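You operate a simulated robot arm through the tools that you are given. There is no shell and no other tool. Be economical: measure what you need, move in short steps, check, and stop when the job is done.

You run a simulated robot arm. Do the job below in one go: nothing can be reset, and whatever is moved stays where it is left.

TASK
Brush the lint off the shirt, then sprinkle it damp for ironing.
Fine: Use the lint brush till no lint shows, then the sprinkler bottle; put both back. The shirt stays on the ironing mat. Spill no more than a spoonful; drop and pinch nothing. Set down upright: lint brush, sprinkler bottle.
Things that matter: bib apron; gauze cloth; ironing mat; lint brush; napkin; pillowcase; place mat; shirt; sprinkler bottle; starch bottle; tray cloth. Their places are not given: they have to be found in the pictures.

The check looks at the end state, three seconds after you hand in, the way a careful person would. Anything else that was tipped, shoved, dropped, spilled or broken makes it a failure. Flat cloth is picked up by pressing the open fingertips on it (5 to 10 N) and closing them slowly along it; thin cloth reads only 2 to 8 mm in the jaws.

THE ROBOT
A 7-joint arm with a two-finger parallel gripper, fixed in place. Base frame: the origin is at the foot of the arm, x ahead of it, y to its left, z up; the work surface is at about z = 0. Readings come in mm, degrees, newtons and seconds.
With the tool pointing down near the work surface it reaches from about 220 to 580 mm from the base axis. Its first joint turns from -66.0 to 66.0 degrees. Payload 2.5 kg.
The tool frame sits at the grasp point between the pads (the TCP): z along the fingers, y along the line on which they close. The tips reach 23 mm beyond it. The gripper opens to 94 mm. The fingers are 38 mm wide and 10 mm thick; the gripper's body (54 by 96 mm) begins 39 mm behind the TCP.
Orientation is that of the tool frame in the base frame, as a unit quaternion [x, y, z, w]. With the fingers straight down and closing along the base's y, the tool's x points along the base's -x, its y along +y and its z along -z.

THE INTERFACE
- The arm moves only by the tool step_arm. Its argument "deltas" is one flat list of numbers, 7 for each row, row after row: the turn, a rotation vector about the base's x, y, z in degrees, then the shift along the base's x, y, z in mm, then the closure, from 0 (fully open) to 1 (shut). In form: [wx, wy, wz, x, y, z, jaw, wx, wy, wz, x, y, z, jaw, ...]. A call has 1 to 8 rows; each row is the pose to reach, as a shift and turn from the pose commanded when the call began. Rows are played at 5 a second. More than 50 mm and 8.6 degrees between two rows, or a gripper value outside its range, and nothing of the call is played. Where a pose cannot be reached the arm comes as near as it can. A force on the tool above 40 N (or 10 N above the force at the start of the call, whichever is more), or a blocked arm, ends the call early, and 0.2 s more pass. The fingers move at their own pace (about 108 mm/s each) and stop on an object; they squeeze with about 44 N. The grip force told is the motor's: it shows also when the fingers shut on nothing. Time passes only in rows, and 0.2 s behind the last, so rows that repeat a pose let the fingers close. The reply holds the time, the measured pose of the TCP, the force on the tool along the base axes, the opening and the grip force, in the units named above and with some noise, with the torque about the TCP (base axes, N m) and any sound that the robot's microphone picked up.
- Cameras (640 x 400 px; columns grow to the right, rows downward): "scene" is fixed at [154.6, -433.1, 551.5]; the picture's right is [0.56, -0.83, 0.00], its down [-0.43, -0.29, -0.85] and it looks along [0.70, 0.48, -0.52] (base axes); focal length 214 px, centre (320, 200). "wrist" rides on the gripper at [86, 16, -75] in the tool frame; the picture's right is [-0.18, 0.98, 0.00], its down [-0.58, -0.11, -0.81] and it looks along [-0.79, -0.15, 0.59] (tool axes); focal length 243 px, centre (320, 200).
- camera(camera): a new picture of that camera. It takes no simulated time.
- measure_at(camera, pixels): for up to 12 pixels [column, row] of the newest picture of that camera ("zoom" is the newest enlarged one), the place [x, y, z] in the base frame of the surface seen there, good to about 2 mm, but the place of the scene camera against the robot may be out by one fixed shift of up to 12 mm in any direction. It takes no simulated time.
- zoom(camera, box): a new picture of the part [left, top, right, bottom] of that camera's present view, enlarged. It takes no simulated time.
- close_job(): hands the job in; it is judged then, once.

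Work in short steps. Measure before you move; look again where a grasp or a placing could have gone wrong, and mend it. You have 80 turns and 54 pictures in all, those below and enlarged ones among them. Open the gripper and draw the arm clear of the work before you hand the job in, unless the task says otherwise; then end with one line.

The tools are called after "Request:" as a command line: name --argument value ..., lists and objects as JSON in quotes. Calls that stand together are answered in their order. step_arm: Moves the arm, as the interface text tells. Its arguments: {"type":"object","properties":{"deltas":{"type":"array"}},"required":["deltas"]} The other tools are called the same way: camera (camera) takes a picture; measure_at (camera, pixels) gives the place of the surface under pixels of a picture; zoom (camera, box) takes an enlarged picture of a part of a camera's view; close_job () hands the job in.

At the start:

```text
time: 0.0
position: [297.6, -165.0, 462.3]
tcp_rot: [0.0, 1.0, -0.001, 0.0]
contact_force: [-0.4, 0.5, 0.2]
moment: [-0.04, -0.02, -0.02]
finger_gap: 93.9
grip_force: 0.1
```

scene: 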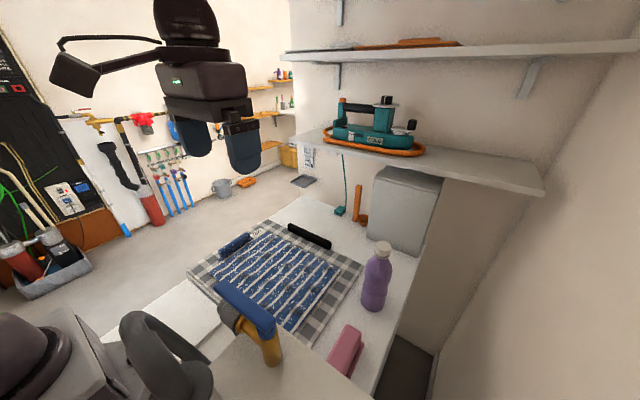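
wrist: 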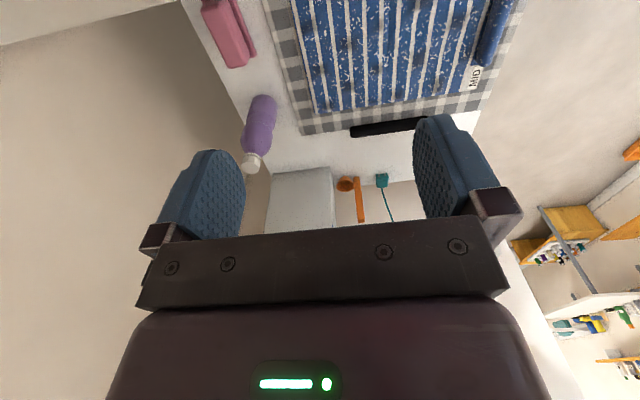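

The scene shows a striped shirt on a gingham mat (~275,270), a purple bottle (377,278), a pink block (345,350), a black bar (309,236) and a blue/yellow item (250,320). I zoom in to identify them.

Request:
zoom --camera "scene" --box '[180, 190, 420, 390]'

Request:
zoom --camera "wrist" --box '[180, 0, 540, 225]'

```text
2.00 times, centred on (300, 290) of scene
```

zoom: 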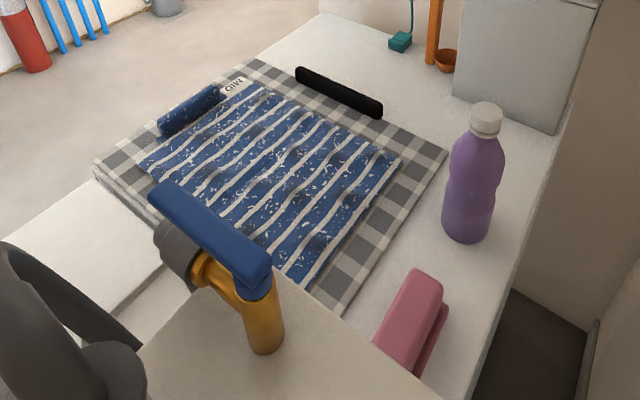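

```text
1.78 times, centred on (360, 112) of wrist
```

zoom: 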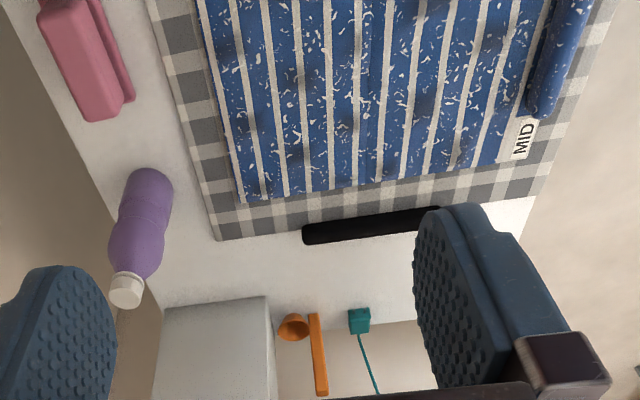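

I measure the candidates in the zoomed wrist view and the scene.

Request:
measure_at --camera "scene" --pixels '[[377, 248], [374, 308], [345, 335], [355, 350], [309, 236], [290, 228], [328, 244], [250, 310], [270, 360], [236, 245], [187, 270], [300, 275]]'

Request:
measure_at --camera "zoom" --pixels '[[75, 60], [100, 110], [120, 50], [125, 290], [155, 185], [305, 235], [430, 215], [245, 195], [505, 160], [218, 238], [550, 70], [420, 120]]'

```text
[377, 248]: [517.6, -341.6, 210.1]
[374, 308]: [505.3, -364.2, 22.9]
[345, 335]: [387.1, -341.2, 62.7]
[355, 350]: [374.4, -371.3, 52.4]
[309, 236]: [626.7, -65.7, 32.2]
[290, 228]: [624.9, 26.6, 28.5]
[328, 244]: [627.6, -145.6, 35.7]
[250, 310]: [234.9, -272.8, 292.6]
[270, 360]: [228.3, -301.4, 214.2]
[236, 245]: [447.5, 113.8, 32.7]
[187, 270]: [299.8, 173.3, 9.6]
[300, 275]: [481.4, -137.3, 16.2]
```

```text
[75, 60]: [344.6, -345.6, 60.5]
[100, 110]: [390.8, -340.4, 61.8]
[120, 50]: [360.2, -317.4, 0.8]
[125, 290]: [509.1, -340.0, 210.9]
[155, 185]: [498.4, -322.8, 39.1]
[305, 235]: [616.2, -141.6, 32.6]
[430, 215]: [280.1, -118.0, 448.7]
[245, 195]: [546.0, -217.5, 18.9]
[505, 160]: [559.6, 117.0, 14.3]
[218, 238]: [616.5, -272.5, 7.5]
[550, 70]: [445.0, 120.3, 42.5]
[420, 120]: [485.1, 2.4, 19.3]
```

Pink block sits at about (365,-340), z≤62, and the purple bottle at about (505,-340) with its cap at z≈211. I tilt the wrist and move toward y=0 to look at the whole table.

Request:
step_arm --deltas '[0, 4, 0, 0, 20, 0, 0, 0, 8, 0, 0, 40, 0, 0, 0, 12, 0, 0, 60, 0, 0, 0, 16, 0, 0, 80, 0, 0, 0, 20, 0, 0, 100, 0, 0, 0, 24, 0, 0, 120, 0, 0, 0, 28, 0, 0, 140, 0, 0, 0, 30, 0, 0, 160, 0, 0]'

Request:
camera --camera "wrist"

Request:
camera --camera "scene"

```text
time: 1.8
position: [297.0, -4.1, 460.3]
tcp_rot: [0.0, 0.966, -0.001, -0.258]
contact_force: [-0.3, 0.0, -0.4]
moment: [0.01, -0.01, 0.02]
finger_gap: 94.1
grip_force: 0.0
out of reach, approached as far as the arm can: row 8
```

```text
49 pictures are left
```

wrist: 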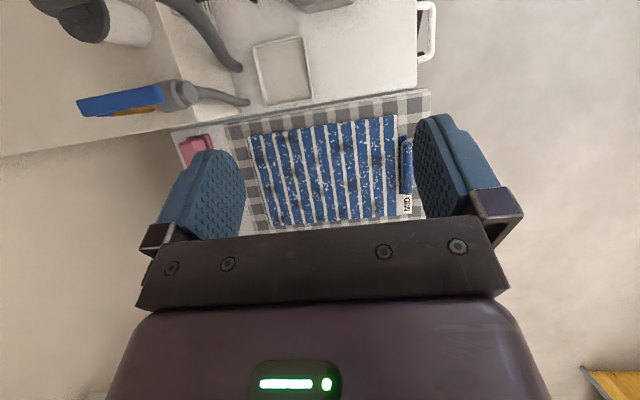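

```text
48 pictures are left
```

scene: 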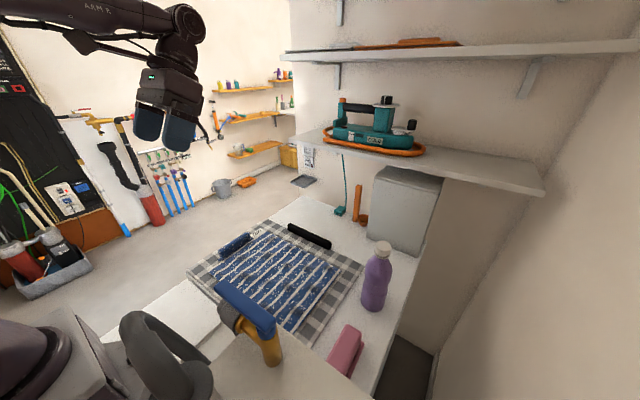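

The table holds only shirt, mat, pink item, purple bottle and black bar (out of reach, x≈626). I zoom on the pink and black items and bottle, and measure the blue/yellow obstacle.

Request:
measure_at --camera "wrist" --pixels '[[85, 105], [160, 95], [180, 92], [230, 98], [100, 140], [20, 150], [285, 70], [180, 145], [212, 138], [178, 40], [205, 35], [250, 100]]'

Request:
zoom --camera "scene" --box '[300, 230, 420, 390]'

Request:
zoom --camera "wrist" --box '[160, 80, 440, 240]'

```text
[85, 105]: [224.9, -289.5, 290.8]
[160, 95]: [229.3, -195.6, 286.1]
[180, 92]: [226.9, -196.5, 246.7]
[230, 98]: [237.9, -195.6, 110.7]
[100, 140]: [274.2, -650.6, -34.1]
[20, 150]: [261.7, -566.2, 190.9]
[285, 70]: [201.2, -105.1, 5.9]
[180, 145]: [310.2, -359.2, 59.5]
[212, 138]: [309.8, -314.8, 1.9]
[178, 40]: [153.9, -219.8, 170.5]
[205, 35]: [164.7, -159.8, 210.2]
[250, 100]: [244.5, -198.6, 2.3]
```

```text
2.50 times, centred on (360, 310) of scene
```

zoom: 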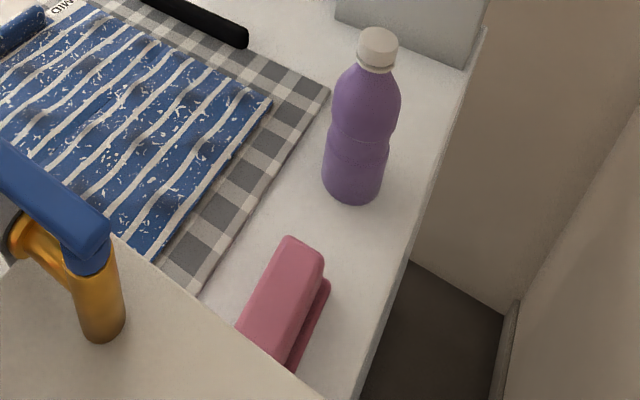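

```text
2.29 times, centred on (300, 160) of wrist
```

zoom: 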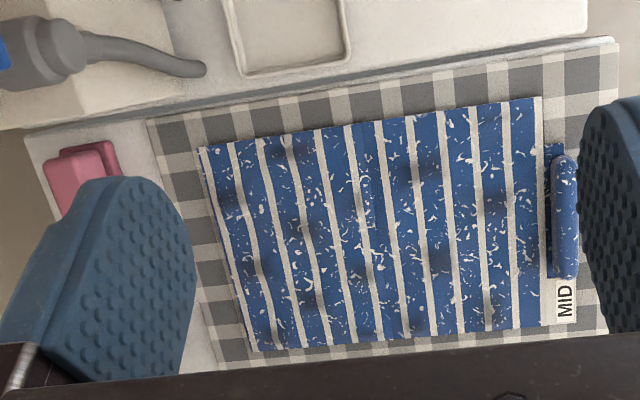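

I check the extents of the beige ledge near the scene camera and of the brush.

Request:
measure_at --camera "scene" --pixels '[[285, 332], [330, 358], [380, 385], [225, 370], [300, 380], [215, 385], [418, 395], [347, 370], [360, 345], [352, 372], [255, 370], [349, 327]]'

Request:
measure_at --camera "wrist" --pixels '[[150, 125], [165, 122], [200, 110], [130, 122], [60, 60], [195, 140], [210, 148], [205, 146], [190, 160], [183, 165], [222, 115], [100, 125]]'

```text
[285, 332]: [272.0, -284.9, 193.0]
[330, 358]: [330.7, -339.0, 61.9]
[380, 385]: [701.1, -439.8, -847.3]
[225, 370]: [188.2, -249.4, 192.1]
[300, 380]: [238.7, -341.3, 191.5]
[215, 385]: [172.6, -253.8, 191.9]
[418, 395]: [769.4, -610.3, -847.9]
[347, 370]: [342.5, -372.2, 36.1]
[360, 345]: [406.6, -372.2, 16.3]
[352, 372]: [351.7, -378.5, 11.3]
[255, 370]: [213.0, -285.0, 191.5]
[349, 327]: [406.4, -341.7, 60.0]
```

```text
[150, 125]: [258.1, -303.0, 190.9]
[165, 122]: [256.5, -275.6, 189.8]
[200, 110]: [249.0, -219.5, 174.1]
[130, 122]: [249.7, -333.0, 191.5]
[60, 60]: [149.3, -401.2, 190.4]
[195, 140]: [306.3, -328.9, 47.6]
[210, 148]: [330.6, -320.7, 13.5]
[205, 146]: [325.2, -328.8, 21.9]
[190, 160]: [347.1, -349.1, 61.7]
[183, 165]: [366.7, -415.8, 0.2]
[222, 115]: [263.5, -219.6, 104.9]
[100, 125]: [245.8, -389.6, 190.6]
```

The ledge is a box with top z≈191 and edge at x≈262; the brush spans x≈306–406, y≈-378…-320, with its handle at z≈61. I fly high over to above the brush with an 8° tilt to keep the camera clear of the box.

Request:
step_arm --deltas '[0, -3, 0, 8, -43, 0, 0, 0, -6, 0, 17, -86, 0, 0, 0, -9, 0, 26, -129, 0, 0, 0, -12, 0, 35, -172, 0, 0, 0, -15, 0, 44, -215, 0, 0, 0, -18, 0, 53, -258, 0, 0, 0, -20, 0, 62, -301, -10, 0, 0, -22, 0, 73, -341, -40, 0]'

Request:
camera --camera "wrist"

Request:
camera --camera "scene"

```text
refused: row 8 steps farther than a row can; nothing moved
```

```text
45 pictures are left
```

wrist: 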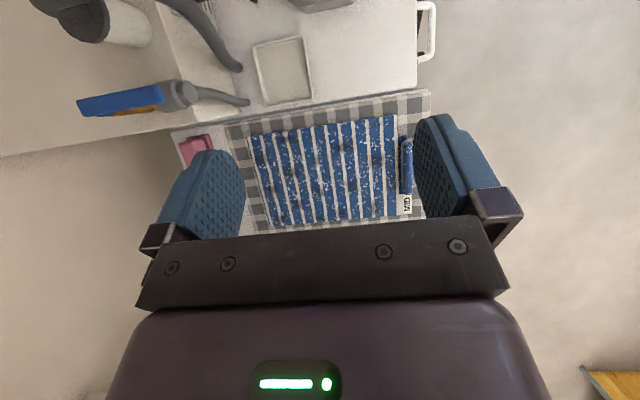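

```text
44 pictures are left
```

scene: 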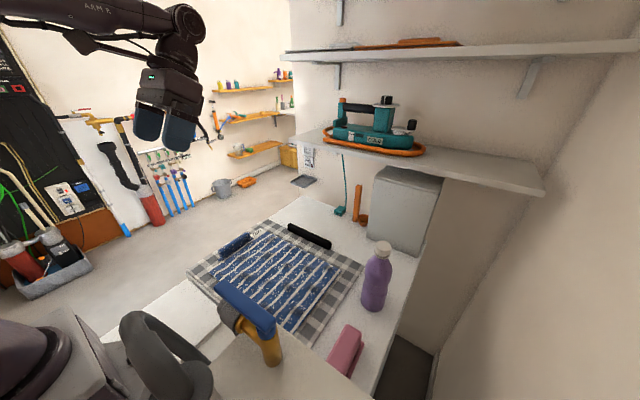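

The last row was slightly too long, so I repeat it with shorter steps.

Request:
step_arm --deltas '[0, -3, 0, 9, -42, 0, 0, 0, -6, 0, 18, -84, 0, 0, 0, -9, 0, 27, -126, 0, 0, 0, -12, 0, 36, -168, 0, 0, 0, -15, 0, 45, -210, 0, 0, 0, -18, 0, 54, -252, 0, 0, 0, -20, 0, 63, -294, -10, 0, 0, -22, 0, 73, -336, -30, 0]'

Request:
step_arm --deltas '[0, 0, 0, 0, 0, -40, 0, 0, 0, 0, 0, 0, -80, 0, 0, 0, 0, 0, 0, -120, 0, 0, 0, 0, 0, 0, -160, 0]'

Request:
camera --camera "wrist"

Request:
camera --camera "scene"

```text
time: 3.6
position: [368.0, -341.6, 430.8]
tcp_rot: [0.0, 0.998, 0.0, -0.07]
contact_force: [-0.7, -0.2, 0.0]
moment: [-0.03, 0.02, 0.0]
finger_gap: 93.9
grip_force: 0.1
```

```text
time: 4.6
position: [369.4, -341.5, 270.3]
tcp_rot: [-0.001, 0.998, 0.0, -0.068]
contact_force: [-0.6, 0.0, 0.3]
moment: [-0.02, 0.02, -0.02]
finger_gap: 94.0
grip_force: 0.0
```

```text
43 pictures are left
```

wrist: 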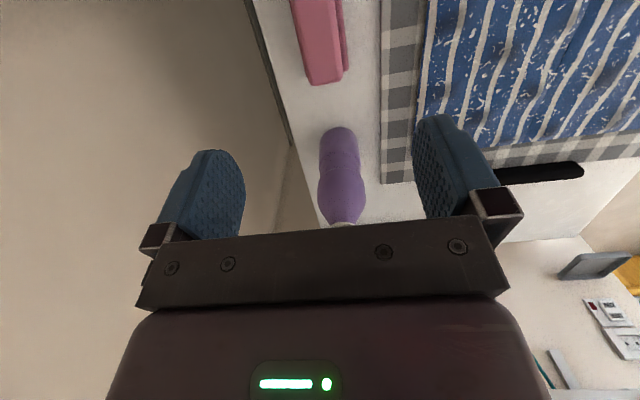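

```text
42 pictures are left
```

scene: 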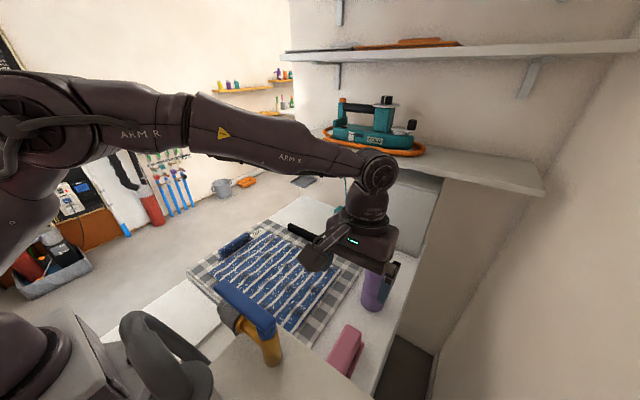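

The arm passes well above the handle. I measure the brush handle and base edges in the wrist view (320,40).

Request:
measure_at --camera "wrist" --pixels '[[320, 75], [306, 80], [335, 77], [345, 60], [292, 5], [337, 5], [344, 5], [325, 82], [347, 50], [320, 10], [340, 40], [350, 72]]'

Request:
zoom --camera "scene" --box '[300, 290, 420, 400]'

```text
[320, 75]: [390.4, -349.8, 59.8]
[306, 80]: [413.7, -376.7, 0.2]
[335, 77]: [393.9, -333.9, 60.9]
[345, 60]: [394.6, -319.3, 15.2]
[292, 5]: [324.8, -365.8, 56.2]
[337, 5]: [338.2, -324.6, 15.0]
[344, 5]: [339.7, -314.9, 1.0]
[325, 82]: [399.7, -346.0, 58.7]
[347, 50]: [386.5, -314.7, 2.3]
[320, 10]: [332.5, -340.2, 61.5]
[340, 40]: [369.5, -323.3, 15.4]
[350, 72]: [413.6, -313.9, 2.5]
```

```text
3.64 times, centred on (360, 345) of scene
```

zoom: 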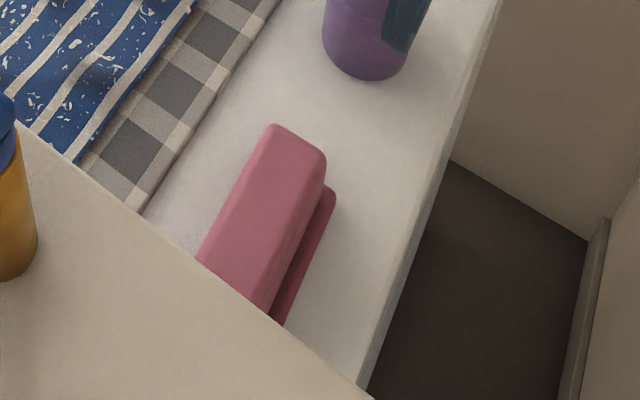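

Handle is y -366…-331, x≈306–402, top z 61, base flange z≤15. I descend to about (369,-348,47) with fingers open.

Request:
step_arm --deltas '[0, 0, 0, 0, -7, -40, 0, 0, 0, 0, 0, -7, -80, 0, 0, 0, 0, 0, -7, -115, 0, 0, 0, 0, 0, -7, -145, 0, 0, 0, 0, 0, -7, -170, 0, 0, 0, 0, 0, -7, -190, 0, 0, 0, 0, 0, -7, -200, 0]'

Request:
camera --camera "wrist"

Request:
camera --camera "scene"

```text
time: 6.2
position: [371.4, -347.9, 70.5]
tcp_rot: [-0.002, 0.998, -0.001, -0.067]
contact_force: [31.5, -0.3, 18.4]
moment: [0.22, 4.84, -0.31]
finger_gap: 93.9
grip_force: 0.1
```

```text
40 pictures are left
```

wrist: 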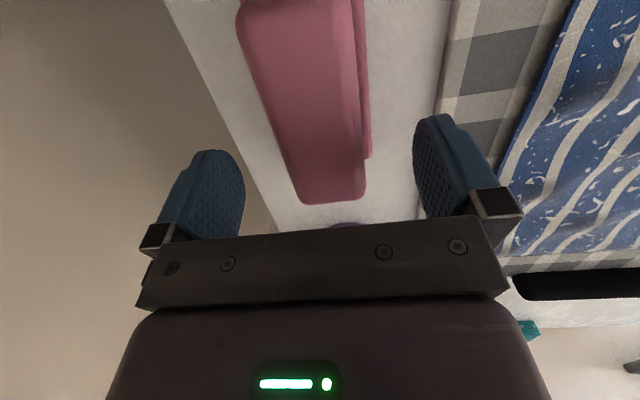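

```text
39 pictures are left
```

scene: 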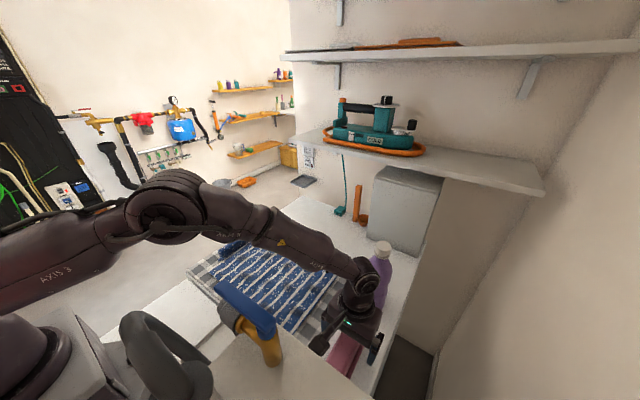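

Force of 31 N along +x: the camera body touched the box side. I back straight up, then will tilt more (16°) and shift to x≈376 to clear it.

Request:
step_arm --deltas '[0, 0, 0, 5, 0, 30, 0, 0, 0, 0, 5, 0, 80, 0, 0, 0, 0, 5, 0, 130, 0, 0, 4, 0, 5, 0, 150, 0, 0, 8, 0, 5, 0, 150, 0, 0, 8, 0, 5, 0, 150, 0]'

Request:
camera --camera "wrist"

```text
time: 7.6
position: [372.6, -348.6, 219.6]
tcp_rot: [-0.001, 0.99, -0.001, -0.14]
contact_force: [0.2, 0.2, -0.1]
moment: [0.03, -0.01, -0.01]
finger_gap: 94.2
grip_force: 0.1
```

```text
38 pictures are left
```

wrist: 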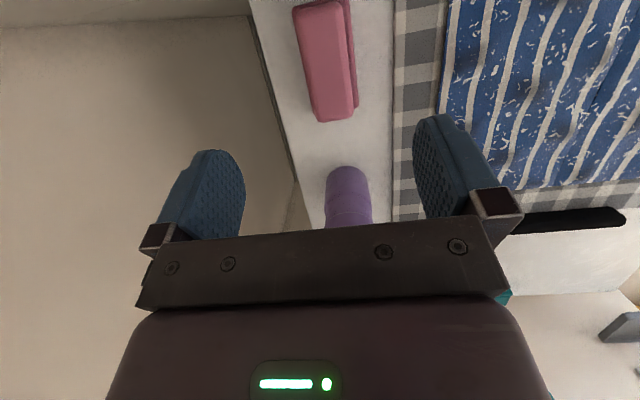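

The whole brush is now visible (293–358, 0–122). I measure its ends and edges.

Request:
measure_at --camera "wrist" --pixels '[[318, 4], [298, 15], [342, 8], [316, 112], [336, 60], [311, 60], [330, 117], [352, 105], [355, 60], [347, 108], [340, 4], [320, 60]]'

```text
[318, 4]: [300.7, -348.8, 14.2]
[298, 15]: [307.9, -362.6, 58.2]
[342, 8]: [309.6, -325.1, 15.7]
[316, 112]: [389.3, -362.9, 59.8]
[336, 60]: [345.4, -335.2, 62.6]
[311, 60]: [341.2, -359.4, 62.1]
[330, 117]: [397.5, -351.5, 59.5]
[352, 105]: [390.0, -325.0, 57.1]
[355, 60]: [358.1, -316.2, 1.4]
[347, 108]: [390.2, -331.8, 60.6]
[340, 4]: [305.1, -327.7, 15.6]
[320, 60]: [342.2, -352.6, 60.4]
```

Handle centre y≈-347, x 301–402. I descend straight to z≈47 at x≈376 and watch the force.

Request:
step_arm --deltas '[0, 0, 0, 4, 1, -40, 0, 0, 0, 0, 4, 1, -80, 0, 0, 0, 0, 4, 1, -115, 0, 0, 0, 0, 4, 1, -140, 0, 0, 0, 0, 4, 1, -158, 0, 0, 0, 0, 4, 1, -172, 0, 0, 0, 0, 4, 1, -172, 0]'

```text
time: 9.2
position: [378.9, -347.3, 46.5]
tcp_rot: [0.0, 0.99, 0.0, -0.139]
contact_force: [0.4, -0.1, -0.8]
moment: [0.04, 0.02, -0.02]
finger_gap: 94.1
grip_force: 0.0
```

No contact this time; I close slowly on the handle.

Request:
step_arm --deltas '[0, 0, 0, 0, 0, 0, 0.3, 0, 0, 0, 0, 0, 0, 0.5, 0, 0, 0, 0, 0, 0, 0.6, 0, 0, 0, 0, 0, 0, 0.7, 0, 0, 0, 0, 0, 0, 0.7, 0, 0, 0, 0, 0, 0, 0.7]'

Request:
camera --camera "wrist"

```text
time: 10.6
position: [378.7, -347.1, 47.5]
tcp_rot: [0.0, 0.99, 0.0, -0.14]
contact_force: [-0.7, -0.2, 0.5]
moment: [0.04, -0.01, 0.03]
finger_gap: 41.3
grip_force: 44.2
```

```text
37 pictures are left
```

wrist: 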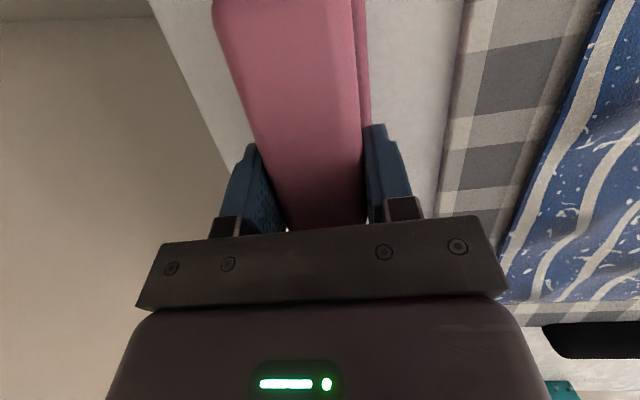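

Handle is gripped (41 mm, 44 N). I lift 130 mm and move over to the shirt side.

Request:
step_arm --deltas '[0, 0, 0, 0, 0, 40, 0.7, 0, 0, 0, 0, 0, 80, 0.7, 0, 0, 0, 0, 0, 120, 0.7, 0, 0, 0, 10, 40, 140, 0.7, 0, 0, 0, 20, 80, 140, 0.7, 0, 0, 0, 30, 120, 140, 0.7, 0, 0, 0, 40, 160, 140, 0.7, 0, 0, 0, 40, 160, 140, 0.7]'

Request:
camera --camera "wrist"

Request:
camera --camera "scene"

```text
time: 12.4
position: [418.7, -186.4, 187.3]
tcp_rot: [0.0, 0.99, 0.0, -0.139]
contact_force: [0.5, -0.4, -0.8]
moment: [0.0, -0.01, 0.01]
finger_gap: 41.3
grip_force: 43.6
```

```text
36 pictures are left
```

wrist: 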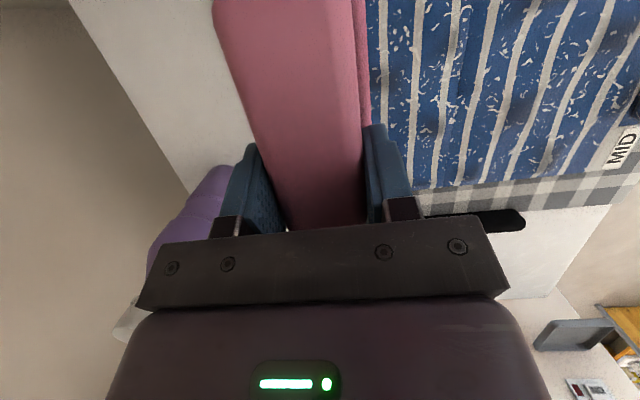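

```text
35 pictures are left
```

scene: 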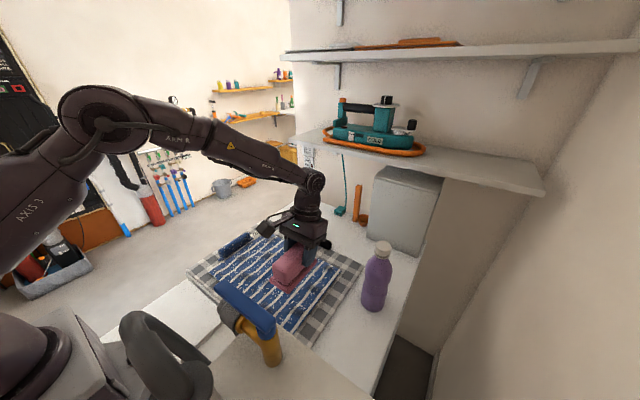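

I measure the shirt's outline and heights in this scene view (corners near (213,275), (288,330), (342,268), (265,232)).

Request:
measure_at --camera "scene" --pixels '[[290, 328], [320, 295], [340, 272], [262, 237], [225, 275], [232, 268], [222, 262], [250, 236], [222, 252], [300, 310], [244, 262], [217, 270]]'

Request:
measure_at --camera "wrist" --pixels '[[385, 180], [455, 183], [560, 175], [600, 165], [380, 10], [500, 100], [440, 60], [590, 60], [405, 100], [636, 95], [480, 180], [530, 180]]'

Request:
zoom --camera "scene" --box '[180, 220, 360, 340]'

```text
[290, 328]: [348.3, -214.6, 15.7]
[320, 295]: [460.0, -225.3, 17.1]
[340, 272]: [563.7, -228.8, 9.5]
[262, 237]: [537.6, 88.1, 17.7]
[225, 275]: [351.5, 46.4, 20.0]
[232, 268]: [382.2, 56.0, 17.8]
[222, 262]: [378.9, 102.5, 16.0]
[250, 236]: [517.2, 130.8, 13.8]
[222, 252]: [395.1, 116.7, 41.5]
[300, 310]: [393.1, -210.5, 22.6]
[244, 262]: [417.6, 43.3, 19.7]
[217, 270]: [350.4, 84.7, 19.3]
```

```text
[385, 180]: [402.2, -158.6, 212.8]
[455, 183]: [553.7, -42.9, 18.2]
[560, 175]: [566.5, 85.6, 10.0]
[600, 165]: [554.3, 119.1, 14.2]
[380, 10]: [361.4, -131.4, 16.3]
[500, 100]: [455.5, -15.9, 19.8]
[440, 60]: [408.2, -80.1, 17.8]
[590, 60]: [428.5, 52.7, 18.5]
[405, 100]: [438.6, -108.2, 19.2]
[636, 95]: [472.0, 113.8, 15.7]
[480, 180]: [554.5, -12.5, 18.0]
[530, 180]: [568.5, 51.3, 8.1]
```

```text
3.33 times, centred on (270, 280) of scene
```

zoom: 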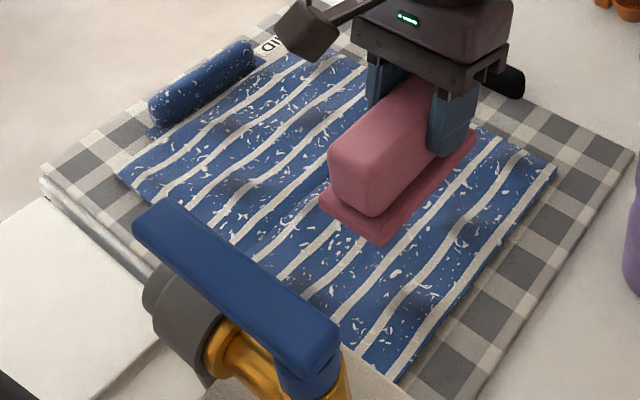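

Shirt spans x≈335–555, y≈-222…+100, top z≈18; a collar roll is at y 100–130, z≈42. I yaw the brush by -90° (long side along y) so I can stroke along x, while keeping height.

Request:
step_arm --deltas '[0, 0, -8, -7, 0, 0, 0.7, 0, 0, -16, -14, 0, 0, 0.7, 0, 0, -24, -21, 0, 0, 0.7, 0, 0, -32, -28, 0, 0, 0.7, 0, 0, -40, -35, 0, 0, 0.7, 0, 0, -48, -42, 0, 0, 0.7]'

Request:
step_arm --deltas '[0, 0, -8, 0, 0, 0, 0.7, 0, 0, -16, 0, 0, 0, 0.7, 0, 0, -24, 0, 0, 0, 0.7, 0, 0, -32, -5, 0, 0, 0.7, 0, 0, -40, -10, 0, 0, 0.7, 0, 0, -42, -10, 0, -20, 0.7]'

Request:
camera --camera "scene"

```text
time: 13.8
position: [375.1, -187.4, 187.8]
tcp_rot: [0.404, 0.904, 0.057, -0.127]
contact_force: [-0.1, -0.2, -0.6]
moment: [0.01, 0.01, 0.01]
finger_gap: 41.3
grip_force: 44.1
```

```text
time: 15.2
position: [365.1, -188.9, 166.2]
tcp_rot: [0.701, 0.699, 0.099, -0.098]
contact_force: [0.7, -0.8, -0.2]
moment: [0.01, 0.0, 0.0]
finger_gap: 41.7
grip_force: 44.1
```

```text
33 pictures are left
```

scene: 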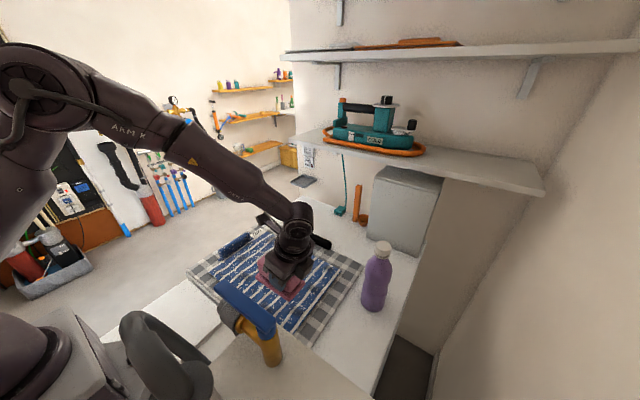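

Brush centre is now about (365,-162). I lower it gently onto the near right corner of the shirt, watching force.

Request:
step_arm --deltas '[0, 0, 0, 2, -9, -40, 0.7, 0, 0, 0, 2, -9, -70, 0.7, 0, 0, 0, 2, -9, -88, 0.7, 0, 0, 0, 2, -9, -95, 0.7, 0, 0, 0, 2, -9, -98, 0.7, 0, 0, 0, 2, -9, -100, 0.7, 0, 0, 0, 2, -9, -100, 0.7]'

```text
time: 16.8
position: [369.6, -196.4, 67.4]
tcp_rot: [0.7, 0.701, 0.098, -0.099]
contact_force: [0.4, 0.2, -1.3]
moment: [-0.04, 0.04, -0.01]
finger_gap: 41.5
grip_force: 44.2
```

Nearly no contact at z≈67; I go down in 1 mm steps.

Request:
step_arm --deltas '[0, 0, 0, 0, 0, -1, 0.7, 0, 0, 0, 0, 0, -2, 0.7, 0, 0, 0, 0, 0, -3, 0.7, 0, 0, 0, 0, 0, -3, 0.7]'

```text
time: 17.8
position: [367.8, -196.0, 64.8]
tcp_rot: [0.7, 0.701, 0.099, -0.098]
contact_force: [0.5, 0.3, -1.7]
moment: [-0.02, -0.04, 0.0]
finger_gap: 41.4
grip_force: 44.1
```

Request:
step_arm --deltas '[0, 0, 0, 0, 0, -1, 0.7, 0, 0, 0, 0, 0, -2, 0.7, 0, 0, 0, 0, 0, -3, 0.7, 0, 0, 0, 0, 0, -3, 0.7]'

Request:
zoom --camera "scene" --box '[180, 220, 360, 340]'

```text
time: 18.8
position: [367.3, -196.1, 62.1]
tcp_rot: [0.701, 0.7, 0.098, -0.098]
contact_force: [0.0, -0.3, -0.7]
moment: [-0.01, 0.02, -0.02]
finger_gap: 41.3
grip_force: 43.5
```

```text
3.33 times, centred on (270, 280) of scene
```

zoom: 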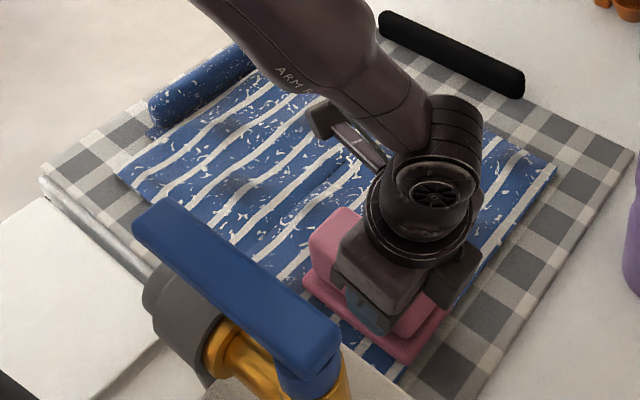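

Brush hovers just above the cloth still (no contact force). I lower more.

Request:
step_arm --deltas '[0, 0, 0, 0, 0, -1, 0.7, 0, 0, 0, 0, 0, -2, 0.7, 0, 0, 0, 0, 0, -3, 0.7, 0, 0, 0, 0, 0, -4, 0.7, 0, 0, 0, 0, 0, -4, 0.7]'

```text
time: 20.0
position: [368.8, -197.6, 59.6]
tcp_rot: [0.7, 0.7, 0.1, -0.098]
contact_force: [-7.1, 2.3, 35.9]
moment: [0.2, 0.2, 0.16]
finger_gap: 41.4
grip_force: 44.0
```

Contact is firm at z≈60 (36 N), so I ease up 2.5 mm to a light press.

Request:
step_arm --deltas '[0, 0, 0, 0, 0, 2, 0.7, 0, 0, 0, 0, 0, 2, 0.7]'

```text
time: 20.6
position: [367.5, -196.8, 59.9]
tcp_rot: [0.7, 0.7, 0.098, -0.096]
contact_force: [5.6, -2.1, 11.7]
moment: [-0.22, -0.18, 0.02]
finger_gap: 41.3
grip_force: 44.0
```

About 12 N: I stroke along +x, 20 mm per row, slightly lighter.

Request:
step_arm --deltas '[0, 0, 0, 20, 0, 0.5, 0.7, 0, 0, 0, 40, 0, 0.5, 0.7, 0, 0, 0, 60, 0, 0.5, 0.7, 0, 0, 0, 80, 0, 0.5, 0.7, 0, 0, 0, 100, 0, 0.5, 0.7, 0, 0, 0, 120, 0, 0.5, 0.7, 0, 0, 0, 140, 0, 0.5, 0.7, 0, 0, 0, 155, 0, 0.5, 0.7]'

Request:
zoom --camera "scene" --box '[180, 220, 360, 340]'

```text
time: 22.4
position: [523.1, -195.4, 60.1]
tcp_rot: [0.7, 0.7, 0.099, -0.098]
contact_force: [-0.9, 0.4, -0.9]
moment: [-0.01, -0.04, -0.02]
finger_gap: 41.5
grip_force: 44.2
```

```text
3.33 times, centred on (270, 280) of scene
```

zoom: 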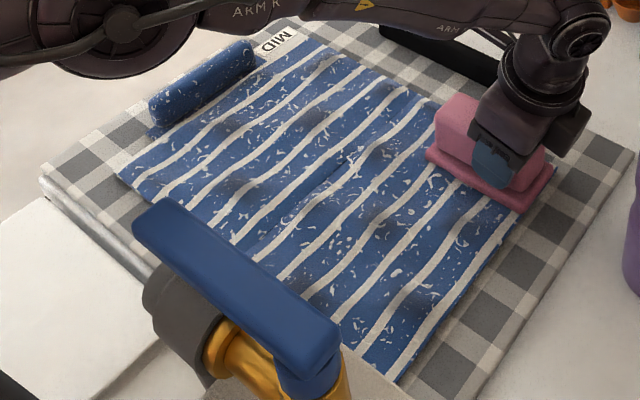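

The lint still shows along that path and contact was lost. I press down here a bit and read the force.

Request:
step_arm --deltas '[0, 0, 0, 0, 0, -0.7, 0.7, 0, 0, 0, 0, 0, -1.4, 0.7, 0, 0, 0, 0, 0, -1.4, 0.7]'

```text
time: 23.2
position: [523.3, -195.3, 60.3]
tcp_rot: [0.7, 0.701, 0.099, -0.098]
contact_force: [-1.4, 0.8, 5.0]
moment: [-0.16, 0.09, -0.01]
finger_gap: 41.2
grip_force: 44.7
```

Now 5 N of contact; I lower 0.5 mm more and stroke back along -x.

Request:
step_arm --deltas '[0, 0, 0, -20, 0, -0.5, 0.7, 0, 0, 0, -40, 0, -0.5, 0.7, 0, 0, 0, -60, 0, -0.5, 0.7, 0, 0, 0, -80, 0, -0.5, 0.7, 0, 0, 0, -100, 0, -0.5, 0.7, 0, 0, 0, -120, 0, -0.5, 0.7, 0, 0, 0, -140, 0, -0.5, 0.7, 0, 0, 0, -160, 0, -0.5, 0.7]'

Request:
zoom --camera "scene" --box '[180, 220, 360, 340]'

```text
time: 25.0
position: [364.2, -196.9, 59.1]
tcp_rot: [0.7, 0.7, 0.099, -0.096]
contact_force: [9.9, -1.9, 20.8]
moment: [0.1, -0.11, -0.09]
finger_gap: 41.5
grip_force: 43.8
```

```text
3.33 times, centred on (270, 280) of scene
```

zoom: 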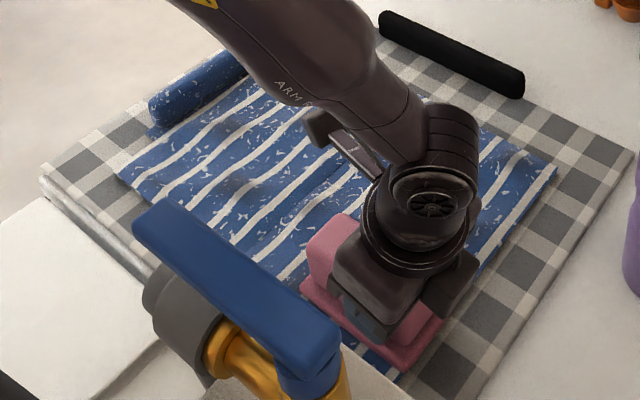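

Flecks look reduced; the strokes work at ~5–20 N. Next lane: lift 10 mm, shift +85 mm in y, lower and stroke +x.

Request:
step_arm --deltas '[0, 0, 0, 0, 0, 10, 0.7, 0, 0, 0, 0, 42, 10, 0.7, 0, 0, 0, 0, 85, 10, 0.7, 0, 0, 0, 0, 85, 3, 0.7, 0, 0, 0, 0, 85, 1, 0.7, 0, 0, 0, 0, 85, 1, 0.7]'

```text
time: 26.4
position: [363.6, -111.6, 60.2]
tcp_rot: [0.699, 0.701, 0.099, -0.1]
contact_force: [-2.7, 2.2, 6.4]
moment: [-0.16, 0.09, -0.09]
finger_gap: 41.3
grip_force: 44.0
```

Contact 6 N; stroke +x then part back.

Request:
step_arm --deltas '[0, 0, 0, 25, 0, -0.4, 0.7, 0, 0, 0, 50, 0, -0.4, 0.7, 0, 0, 0, 75, 0, -0.4, 0.7, 0, 0, 0, 100, 0, -0.4, 0.7, 0, 0, 0, 120, 0, -0.4, 0.7, 0, 0, 0, 140, 0, -0.4, 0.7, 0, 0, 0, 160, 0, -0.4, 0.7]'

Request:
zoom --camera "scene" --box '[180, 220, 360, 340]'

```text
time: 28.0
position: [522.5, -111.1, 59.0]
tcp_rot: [0.7, 0.7, 0.098, -0.099]
contact_force: [-4.1, -0.1, 11.8]
moment: [-0.45, 0.16, -0.15]
finger_gap: 41.1
grip_force: 43.8
```

```text
3.33 times, centred on (270, 280) of scene
```

zoom: 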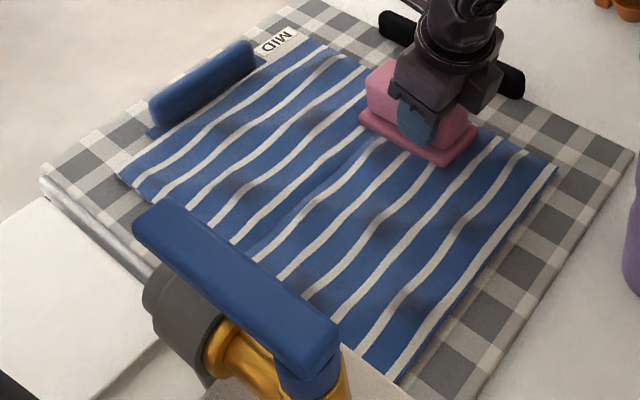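

No lint shows any more. I lift the brush and turn it back +90°.

Request:
step_arm --deltas '[0, 0, 0, 0, 0, 40, 0.7, 0, 0, 0, -15, 0, 80, 0.7, 0, 0, 8, -30, 0, 120, 0.7, 0, 0, 16, -45, 0, 135, 0.7, 0, 0, 24, -60, 0, 135, 0.7, 0, 0, 32, -75, 0, 135, 0.7, 0, 0, 40, -90, 0, 135, 0.7, 0, 0, 48, -104, 0, 135, 0.7]'

Request:
step_arm --deltas '[0, 0, 8, 0, -12, 0, 0.7, 0, 0, 16, 0, -24, 0, 0.7, 0, 0, 24, 0, -36, 0, 0.7, 0, 0, 32, 0, -48, 0, 0.7, 0, 0, 40, 0, -60, 0, 0.7, 0, 0, 42, 0, -75, 0, 0.7, 0, 0, 42, 0, -75, 0, 0.7]'

```text
time: 29.8
position: [418.2, -112.2, 192.7]
tcp_rot: [0.354, 0.925, 0.05, -0.13]
contact_force: [-0.6, 0.6, -0.2]
moment: [0.02, -0.01, -0.03]
finger_gap: 41.1
grip_force: 44.5
```

```text
time: 31.4
position: [418.3, -185.8, 193.5]
tcp_rot: [-0.001, 0.99, 0.0, -0.139]
contact_force: [-0.7, 0.5, -0.9]
moment: [0.03, -0.03, -0.01]
finger_gap: 41.5
grip_force: 44.1
```

Orientation is back to the pick-up one. I go back over the brush's original spot (378.7,-347.1) and lower most of the way.

Request:
step_arm --deltas '[0, 0, 0, -10, -40, 0, 0.7, 0, 0, 0, -20, -80, 0, 0.7, 0, 0, 0, -30, -120, 0, 0.7, 0, 0, 0, -39.5, -161, 0, 0.7, 0, 0, 0, -39.5, -161, -40, 0.7, 0, 0, 0, -39.5, -161, -80, 0.7, 0, 0, 0, -39.5, -161, -115, 0.7, 0, 0, 0, -39.5, -161, -135, 0.7]'

Request:
step_arm --deltas '[0, 0, 0, 0, 0, -4, 0.7, 0, 0, 0, 0, 0, -7, 0.7, 0, 0, 0, 0, 0, -9, 0.7, 0, 0, 0, 0, 0, -10, 0.7, 0, 0, 0, 0, 0, -10, 0.7]'

```text
time: 33.2
position: [380.1, -347.8, 58.9]
tcp_rot: [0.0, 0.99, 0.0, -0.139]
contact_force: [0.6, 0.5, -0.5]
moment: [0.03, -0.03, -0.01]
finger_gap: 41.4
grip_force: 44.1
```

```text
time: 34.4
position: [379.9, -348.4, 49.0]
tcp_rot: [0.0, 0.99, 0.0, -0.139]
contact_force: [-0.3, 0.5, 0.0]
moment: [-0.04, -0.06, 0.0]
finger_gap: 41.2
grip_force: 44.2
```

Not yet touching; I lower in half-millimetre steps.

Request:
step_arm --deltas '[0, 0, 0, 0, 0, -0.7, 0.7, 0, 0, 0, 0, 0, -1.4, 0.7, 0, 0, 0, 0, 0, -1.9, 0.7, 0, 0, 0, 0, 0, -1.9, 0.7]'

```text
time: 35.4
position: [379.3, -346.9, 47.3]
tcp_rot: [0.0, 0.99, 0.0, -0.139]
contact_force: [0.2, -0.2, -1.1]
moment: [0.03, -0.02, -0.02]
finger_gap: 41.4
grip_force: 44.2
```

Request:
step_arm --deltas '[0, 0, 0, 0, 0, -0.5, 0.7, 0, 0, 0, 0, 0, -1, 0.7, 0, 0, 0, 0, 0, -1.5, 0.7, 0, 0, 0, 0, 0, -1.5, 0.7]'

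```text
time: 36.4
position: [379.6, -347.7, 45.6]
tcp_rot: [0.0, 0.99, -0.001, -0.139]
contact_force: [-2.4, 3.4, 14.9]
moment: [0.23, -0.34, 0.13]
finger_gap: 41.4
grip_force: 43.8
```

The brush is on the table (15 N). I ease up slightly, open slowly, then rise.

Request:
step_arm --deltas '[0, 0, 0, 0, 0, 0.6, 0.7, 0, 0, 0, 0, 0, 0.6, 0.4, 0, 0, 0, 0, 0, 0.6, 0.1, 0, 0, 0, 0, 0, 0.6, 0, 0, 0, 0, 0, 0, 0.6, 0]'

Request:
step_arm --deltas '[0, 0, 0, 0, 0, 30, 0, 0, 0, 0, 0, 0, 70, 0, 0, 0, 0, 0, 0, 110, 0, 0, 0, 0, 0, 0, 150, 0, 0, 0, 0, 0, 0, 195, 0, 0, 0, 0, 0, 0, 240, 0, 0, 0, 0, 0, 0, 280, 0]'

Request:
camera --camera "wrist"

Request:
camera --camera "scene"

```text
time: 37.6
position: [379.5, -345.7, 46.0]
tcp_rot: [0.0, 0.99, 0.0, -0.14]
contact_force: [0.8, 0.7, -0.4]
moment: [-0.02, -0.03, -0.02]
finger_gap: 94.0
grip_force: 0.1
```

```text
time: 39.2
position: [379.3, -346.9, 326.4]
tcp_rot: [0.0, 0.99, 0.0, -0.139]
contact_force: [-0.7, -0.1, -0.1]
moment: [0.01, -0.02, 0.01]
finger_gap: 94.0
grip_force: 0.1
```

```text
28 pictures are left
```

wrist: 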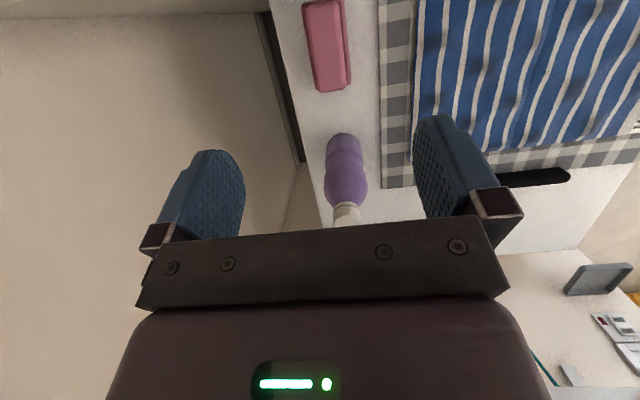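

```text
27 pictures are left
```

scene: 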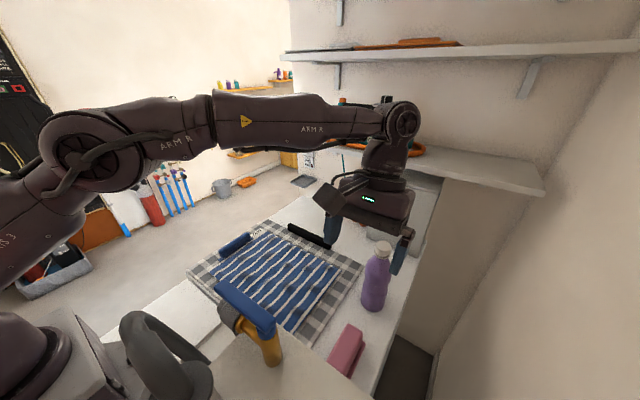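

The brush stands back in its place. Next the purple bottle (the only bottle on the table): I'll grip it nearly horizontally so I can roll it later. First I pitch the tool outward over the shirt, high up.

Request:
measure_at --camera "wrist" --pixels '[[347, 210], [335, 210], [358, 210], [345, 185], [328, 185], [364, 185], [343, 160], [342, 138], [328, 145], [357, 145], [345, 220], [315, 60]]'

Request:
measure_at --camera "scene" --pixels '[[382, 246], [378, 262], [376, 275], [374, 285], [372, 300], [364, 275], [388, 275], [372, 311], [440, 200], [345, 345], [400, 180], [450, 180]]'

Request:
step_arm --deltas '[0, -8, 0, 6, 22, 0, 0, 0, -16, 0, 12, 44, 0, 0, 0, -24, 0, 18, 66, 0, 0, 0, -32, 0, 24, 88, 0, 0, 0, -40, 0, 30, 110, 0, 0, 0, -48, 0, 36, 132, 0, 0, 0, -56, 0, 42, 154, 0, 0, 0, -64, 0, 48, 176, 0, 0]'

```text
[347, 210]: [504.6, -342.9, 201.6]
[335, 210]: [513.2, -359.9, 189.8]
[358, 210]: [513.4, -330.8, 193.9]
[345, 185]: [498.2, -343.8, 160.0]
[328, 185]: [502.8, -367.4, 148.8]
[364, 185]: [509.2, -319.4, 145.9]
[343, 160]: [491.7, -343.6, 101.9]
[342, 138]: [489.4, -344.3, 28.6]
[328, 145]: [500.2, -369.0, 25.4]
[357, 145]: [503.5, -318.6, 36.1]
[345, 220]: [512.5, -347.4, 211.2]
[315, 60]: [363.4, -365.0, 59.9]
```

```text
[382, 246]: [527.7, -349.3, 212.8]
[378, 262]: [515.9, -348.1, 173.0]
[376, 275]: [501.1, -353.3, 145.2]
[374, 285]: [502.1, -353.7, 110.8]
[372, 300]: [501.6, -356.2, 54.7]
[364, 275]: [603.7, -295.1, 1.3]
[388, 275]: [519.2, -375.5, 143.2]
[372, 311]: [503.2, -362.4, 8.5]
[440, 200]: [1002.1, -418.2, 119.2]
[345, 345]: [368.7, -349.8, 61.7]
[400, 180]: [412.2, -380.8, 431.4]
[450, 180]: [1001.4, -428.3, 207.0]
```

```text
time: 41.0
position: [427.3, -171.4, 326.3]
tcp_rot: [0.0, 0.914, -0.001, 0.407]
contact_force: [0.9, 1.0, 0.1]
moment: [0.0, -0.02, -0.02]
finger_gap: 93.7
grip_force: 0.0
```

Bottle axis ≈(516,-345), Ø≈54, cap top z≈211. I finish pitching to 20° below horizontal, then yaw to -50°.

Request:
step_arm --deltas '[0, -8, 0, 0, 10, 0, 0, 0, -16, 0, 0, 20, 0, 0, 0, -22, 0, 0, 30, 0, 0]'

Request:
step_arm --deltas '[0, 0, -8, 0, 0, 0, 0, 0, 0, -16, 0, 0, 0, 0, 0, 0, -24, 0, 0, 0, 0, 0, 0, -32, 0, 0, 0, 0, 0, 0, -40, 0, 0, 0, 0, 0, 0, -48, 0, 0, 0, 0, 0, 0, -50, 0, 0, 0, 0]'

Request:
camera --camera "scene"

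Request:
camera --camera "wrist"

```text
time: 41.8
position: [427.4, -140.5, 326.5]
tcp_rot: [-0.001, 0.819, -0.001, 0.574]
contact_force: [0.7, -0.2, 0.0]
moment: [-0.04, 0.02, 0.01]
finger_gap: 93.8
grip_force: 0.0
```

```text
time: 43.4
position: [350.1, -264.9, 339.8]
tcp_rot: [0.215, 0.792, -0.152, 0.551]
contact_force: [0.7, -0.5, 0.8]
moment: [-0.01, -0.03, 0.01]
finger_gap: 94.1
grip_force: 0.1
out of reach, approached as far as the arm can: row 2, 3, 4, 5, 6, 7
```

```text
26 pictures are left
```

scene: 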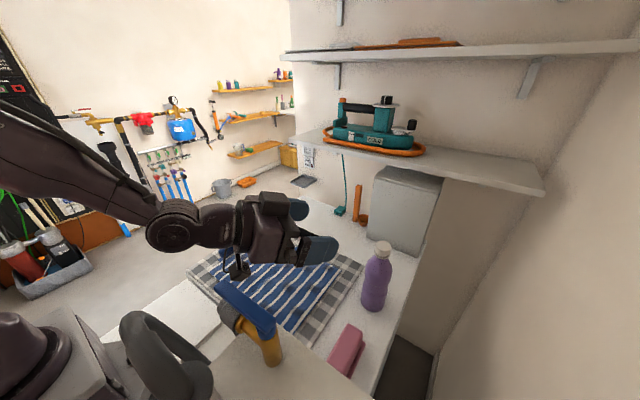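

```text
25 pictures are left
```

wrist: 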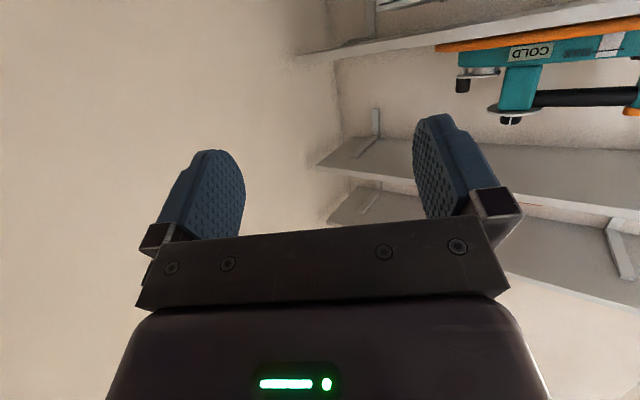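

The arm can only point nearly radially here (yaw ≈-31°, at (350,-265,340)). The bottle's azimuth is -34°, so a radial approach suits. I check what the commanded pose is with a null row.

Request:
step_arm --deltas '[0, 0, 0, 0, 0, 0, 0]'

```text
time: 43.8
position: [350.3, -266.1, 338.4]
tcp_rot: [0.214, 0.792, -0.151, 0.551]
contact_force: [0.1, 0.7, 0.0]
moment: [0.0, 0.0, 0.02]
finger_gap: 94.1
grip_force: 0.0
```

I test with a small shift to see whether it responds from here.

Request:
step_arm --deltas '[0, 0, 0, 10, 0, -20, 0]'

```text
time: 44.2
position: [357.3, -270.6, 319.7]
tcp_rot: [0.213, 0.793, -0.15, 0.551]
contact_force: [-0.4, -0.5, -0.2]
moment: [-0.02, -0.01, 0.01]
finger_gap: 93.8
grip_force: 0.0
out of reach, approached as far as the arm can: row 1
```

The wrist is probably folded too close to the base; I move outward along the approach direction.

Request:
step_arm --deltas '[0, 0, 0, 20, -5, 0, 0, 0, 0, 0, 40, -12, 0, 0, 0, 0, 0, 60, -18, 0, 0]'

```text
time: 45.0
position: [406.5, -303.5, 320.8]
tcp_rot: [0.21, 0.794, -0.148, 0.551]
contact_force: [0.2, -0.9, -0.3]
moment: [0.0, 0.01, -0.01]
finger_gap: 93.8
grip_force: 0.1
out of reach, approached as far as the arm can: row 1, 2, 3
```

I try a small positive yaw to bring the commanded direction back toward radial.

Request:
step_arm --deltas '[0, 0, 8, 0, 0, 0, 0, 0, 0, 16, 0, 0, 0, 0]'

```text
time: 45.6
position: [406.0, -303.0, 318.2]
tcp_rot: [0.102, 0.814, -0.072, 0.567]
contact_force: [0.1, -0.3, 0.0]
moment: [0.01, -0.01, -0.02]
finger_gap: 93.8
grip_force: 0.0
```

Yaw ≥ about azimuth+6 is reachable. I'll approach with yaw -27°, 25° below horizontal: first set yaw and come down partly.

Request:
step_arm --deltas '[0, 0, -6.5, 3, 5, -30, 0, 0, 0, -12.7, 6, 11, -60, 0]'

Request:
step_arm --deltas '[2.3, 4.5, 0, 0, 0, -30, 0, 2.3, 4.5, 0, 0, 0, -72, 0, 2.3, 4.5, 0, 0, 0, -72, 0]'

Request:
camera --camera "scene"

Request:
camera --camera "wrist"

```text
time: 46.2
position: [412.1, -291.5, 258.9]
tcp_rot: [0.192, 0.797, -0.137, 0.555]
contact_force: [-0.8, -0.3, -0.2]
moment: [0.0, 0.0, -0.02]
finger_gap: 94.2
grip_force: 0.2
```

```text
time: 47.0
position: [412.7, -291.7, 187.5]
tcp_rot: [0.197, 0.822, -0.127, 0.519]
contact_force: [-0.1, 0.8, 0.6]
moment: [-0.02, 0.03, -0.03]
finger_gap: 93.9
grip_force: 0.0
```

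```text
24 pictures are left
```

scene: 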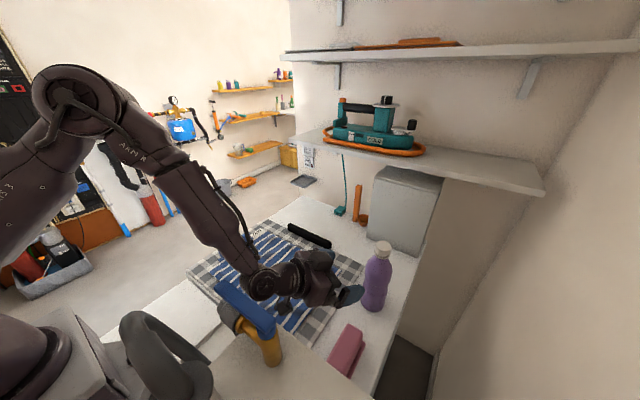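

```text
23 pictures are left
```

wrist: 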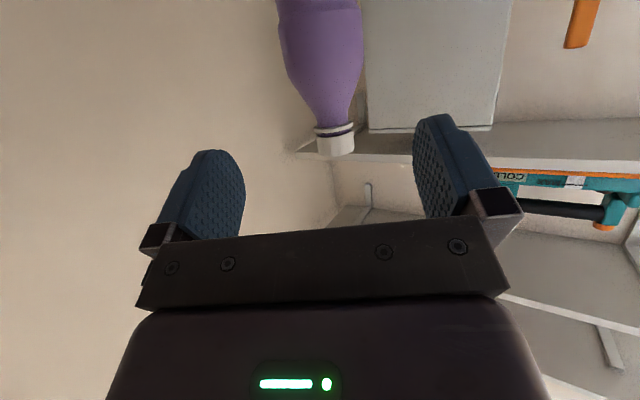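

The bottle lies straight ahead between the fingers (335,80). I measure its edges to refine the axis.

Request:
measure_at --camera "wrist" --pixels '[[335, 145], [320, 145], [351, 143], [325, 60], [289, 60], [360, 60], [320, 10], [281, 10], [356, 8], [325, 95], [305, 95], [350, 95]]'

```text
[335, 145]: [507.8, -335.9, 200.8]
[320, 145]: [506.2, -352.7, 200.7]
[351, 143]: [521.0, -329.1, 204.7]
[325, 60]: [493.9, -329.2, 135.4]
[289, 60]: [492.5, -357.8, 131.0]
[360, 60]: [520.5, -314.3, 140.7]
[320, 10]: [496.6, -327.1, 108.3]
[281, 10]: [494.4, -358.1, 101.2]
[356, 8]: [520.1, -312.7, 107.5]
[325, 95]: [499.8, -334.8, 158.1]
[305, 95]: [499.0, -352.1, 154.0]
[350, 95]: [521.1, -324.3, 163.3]
```

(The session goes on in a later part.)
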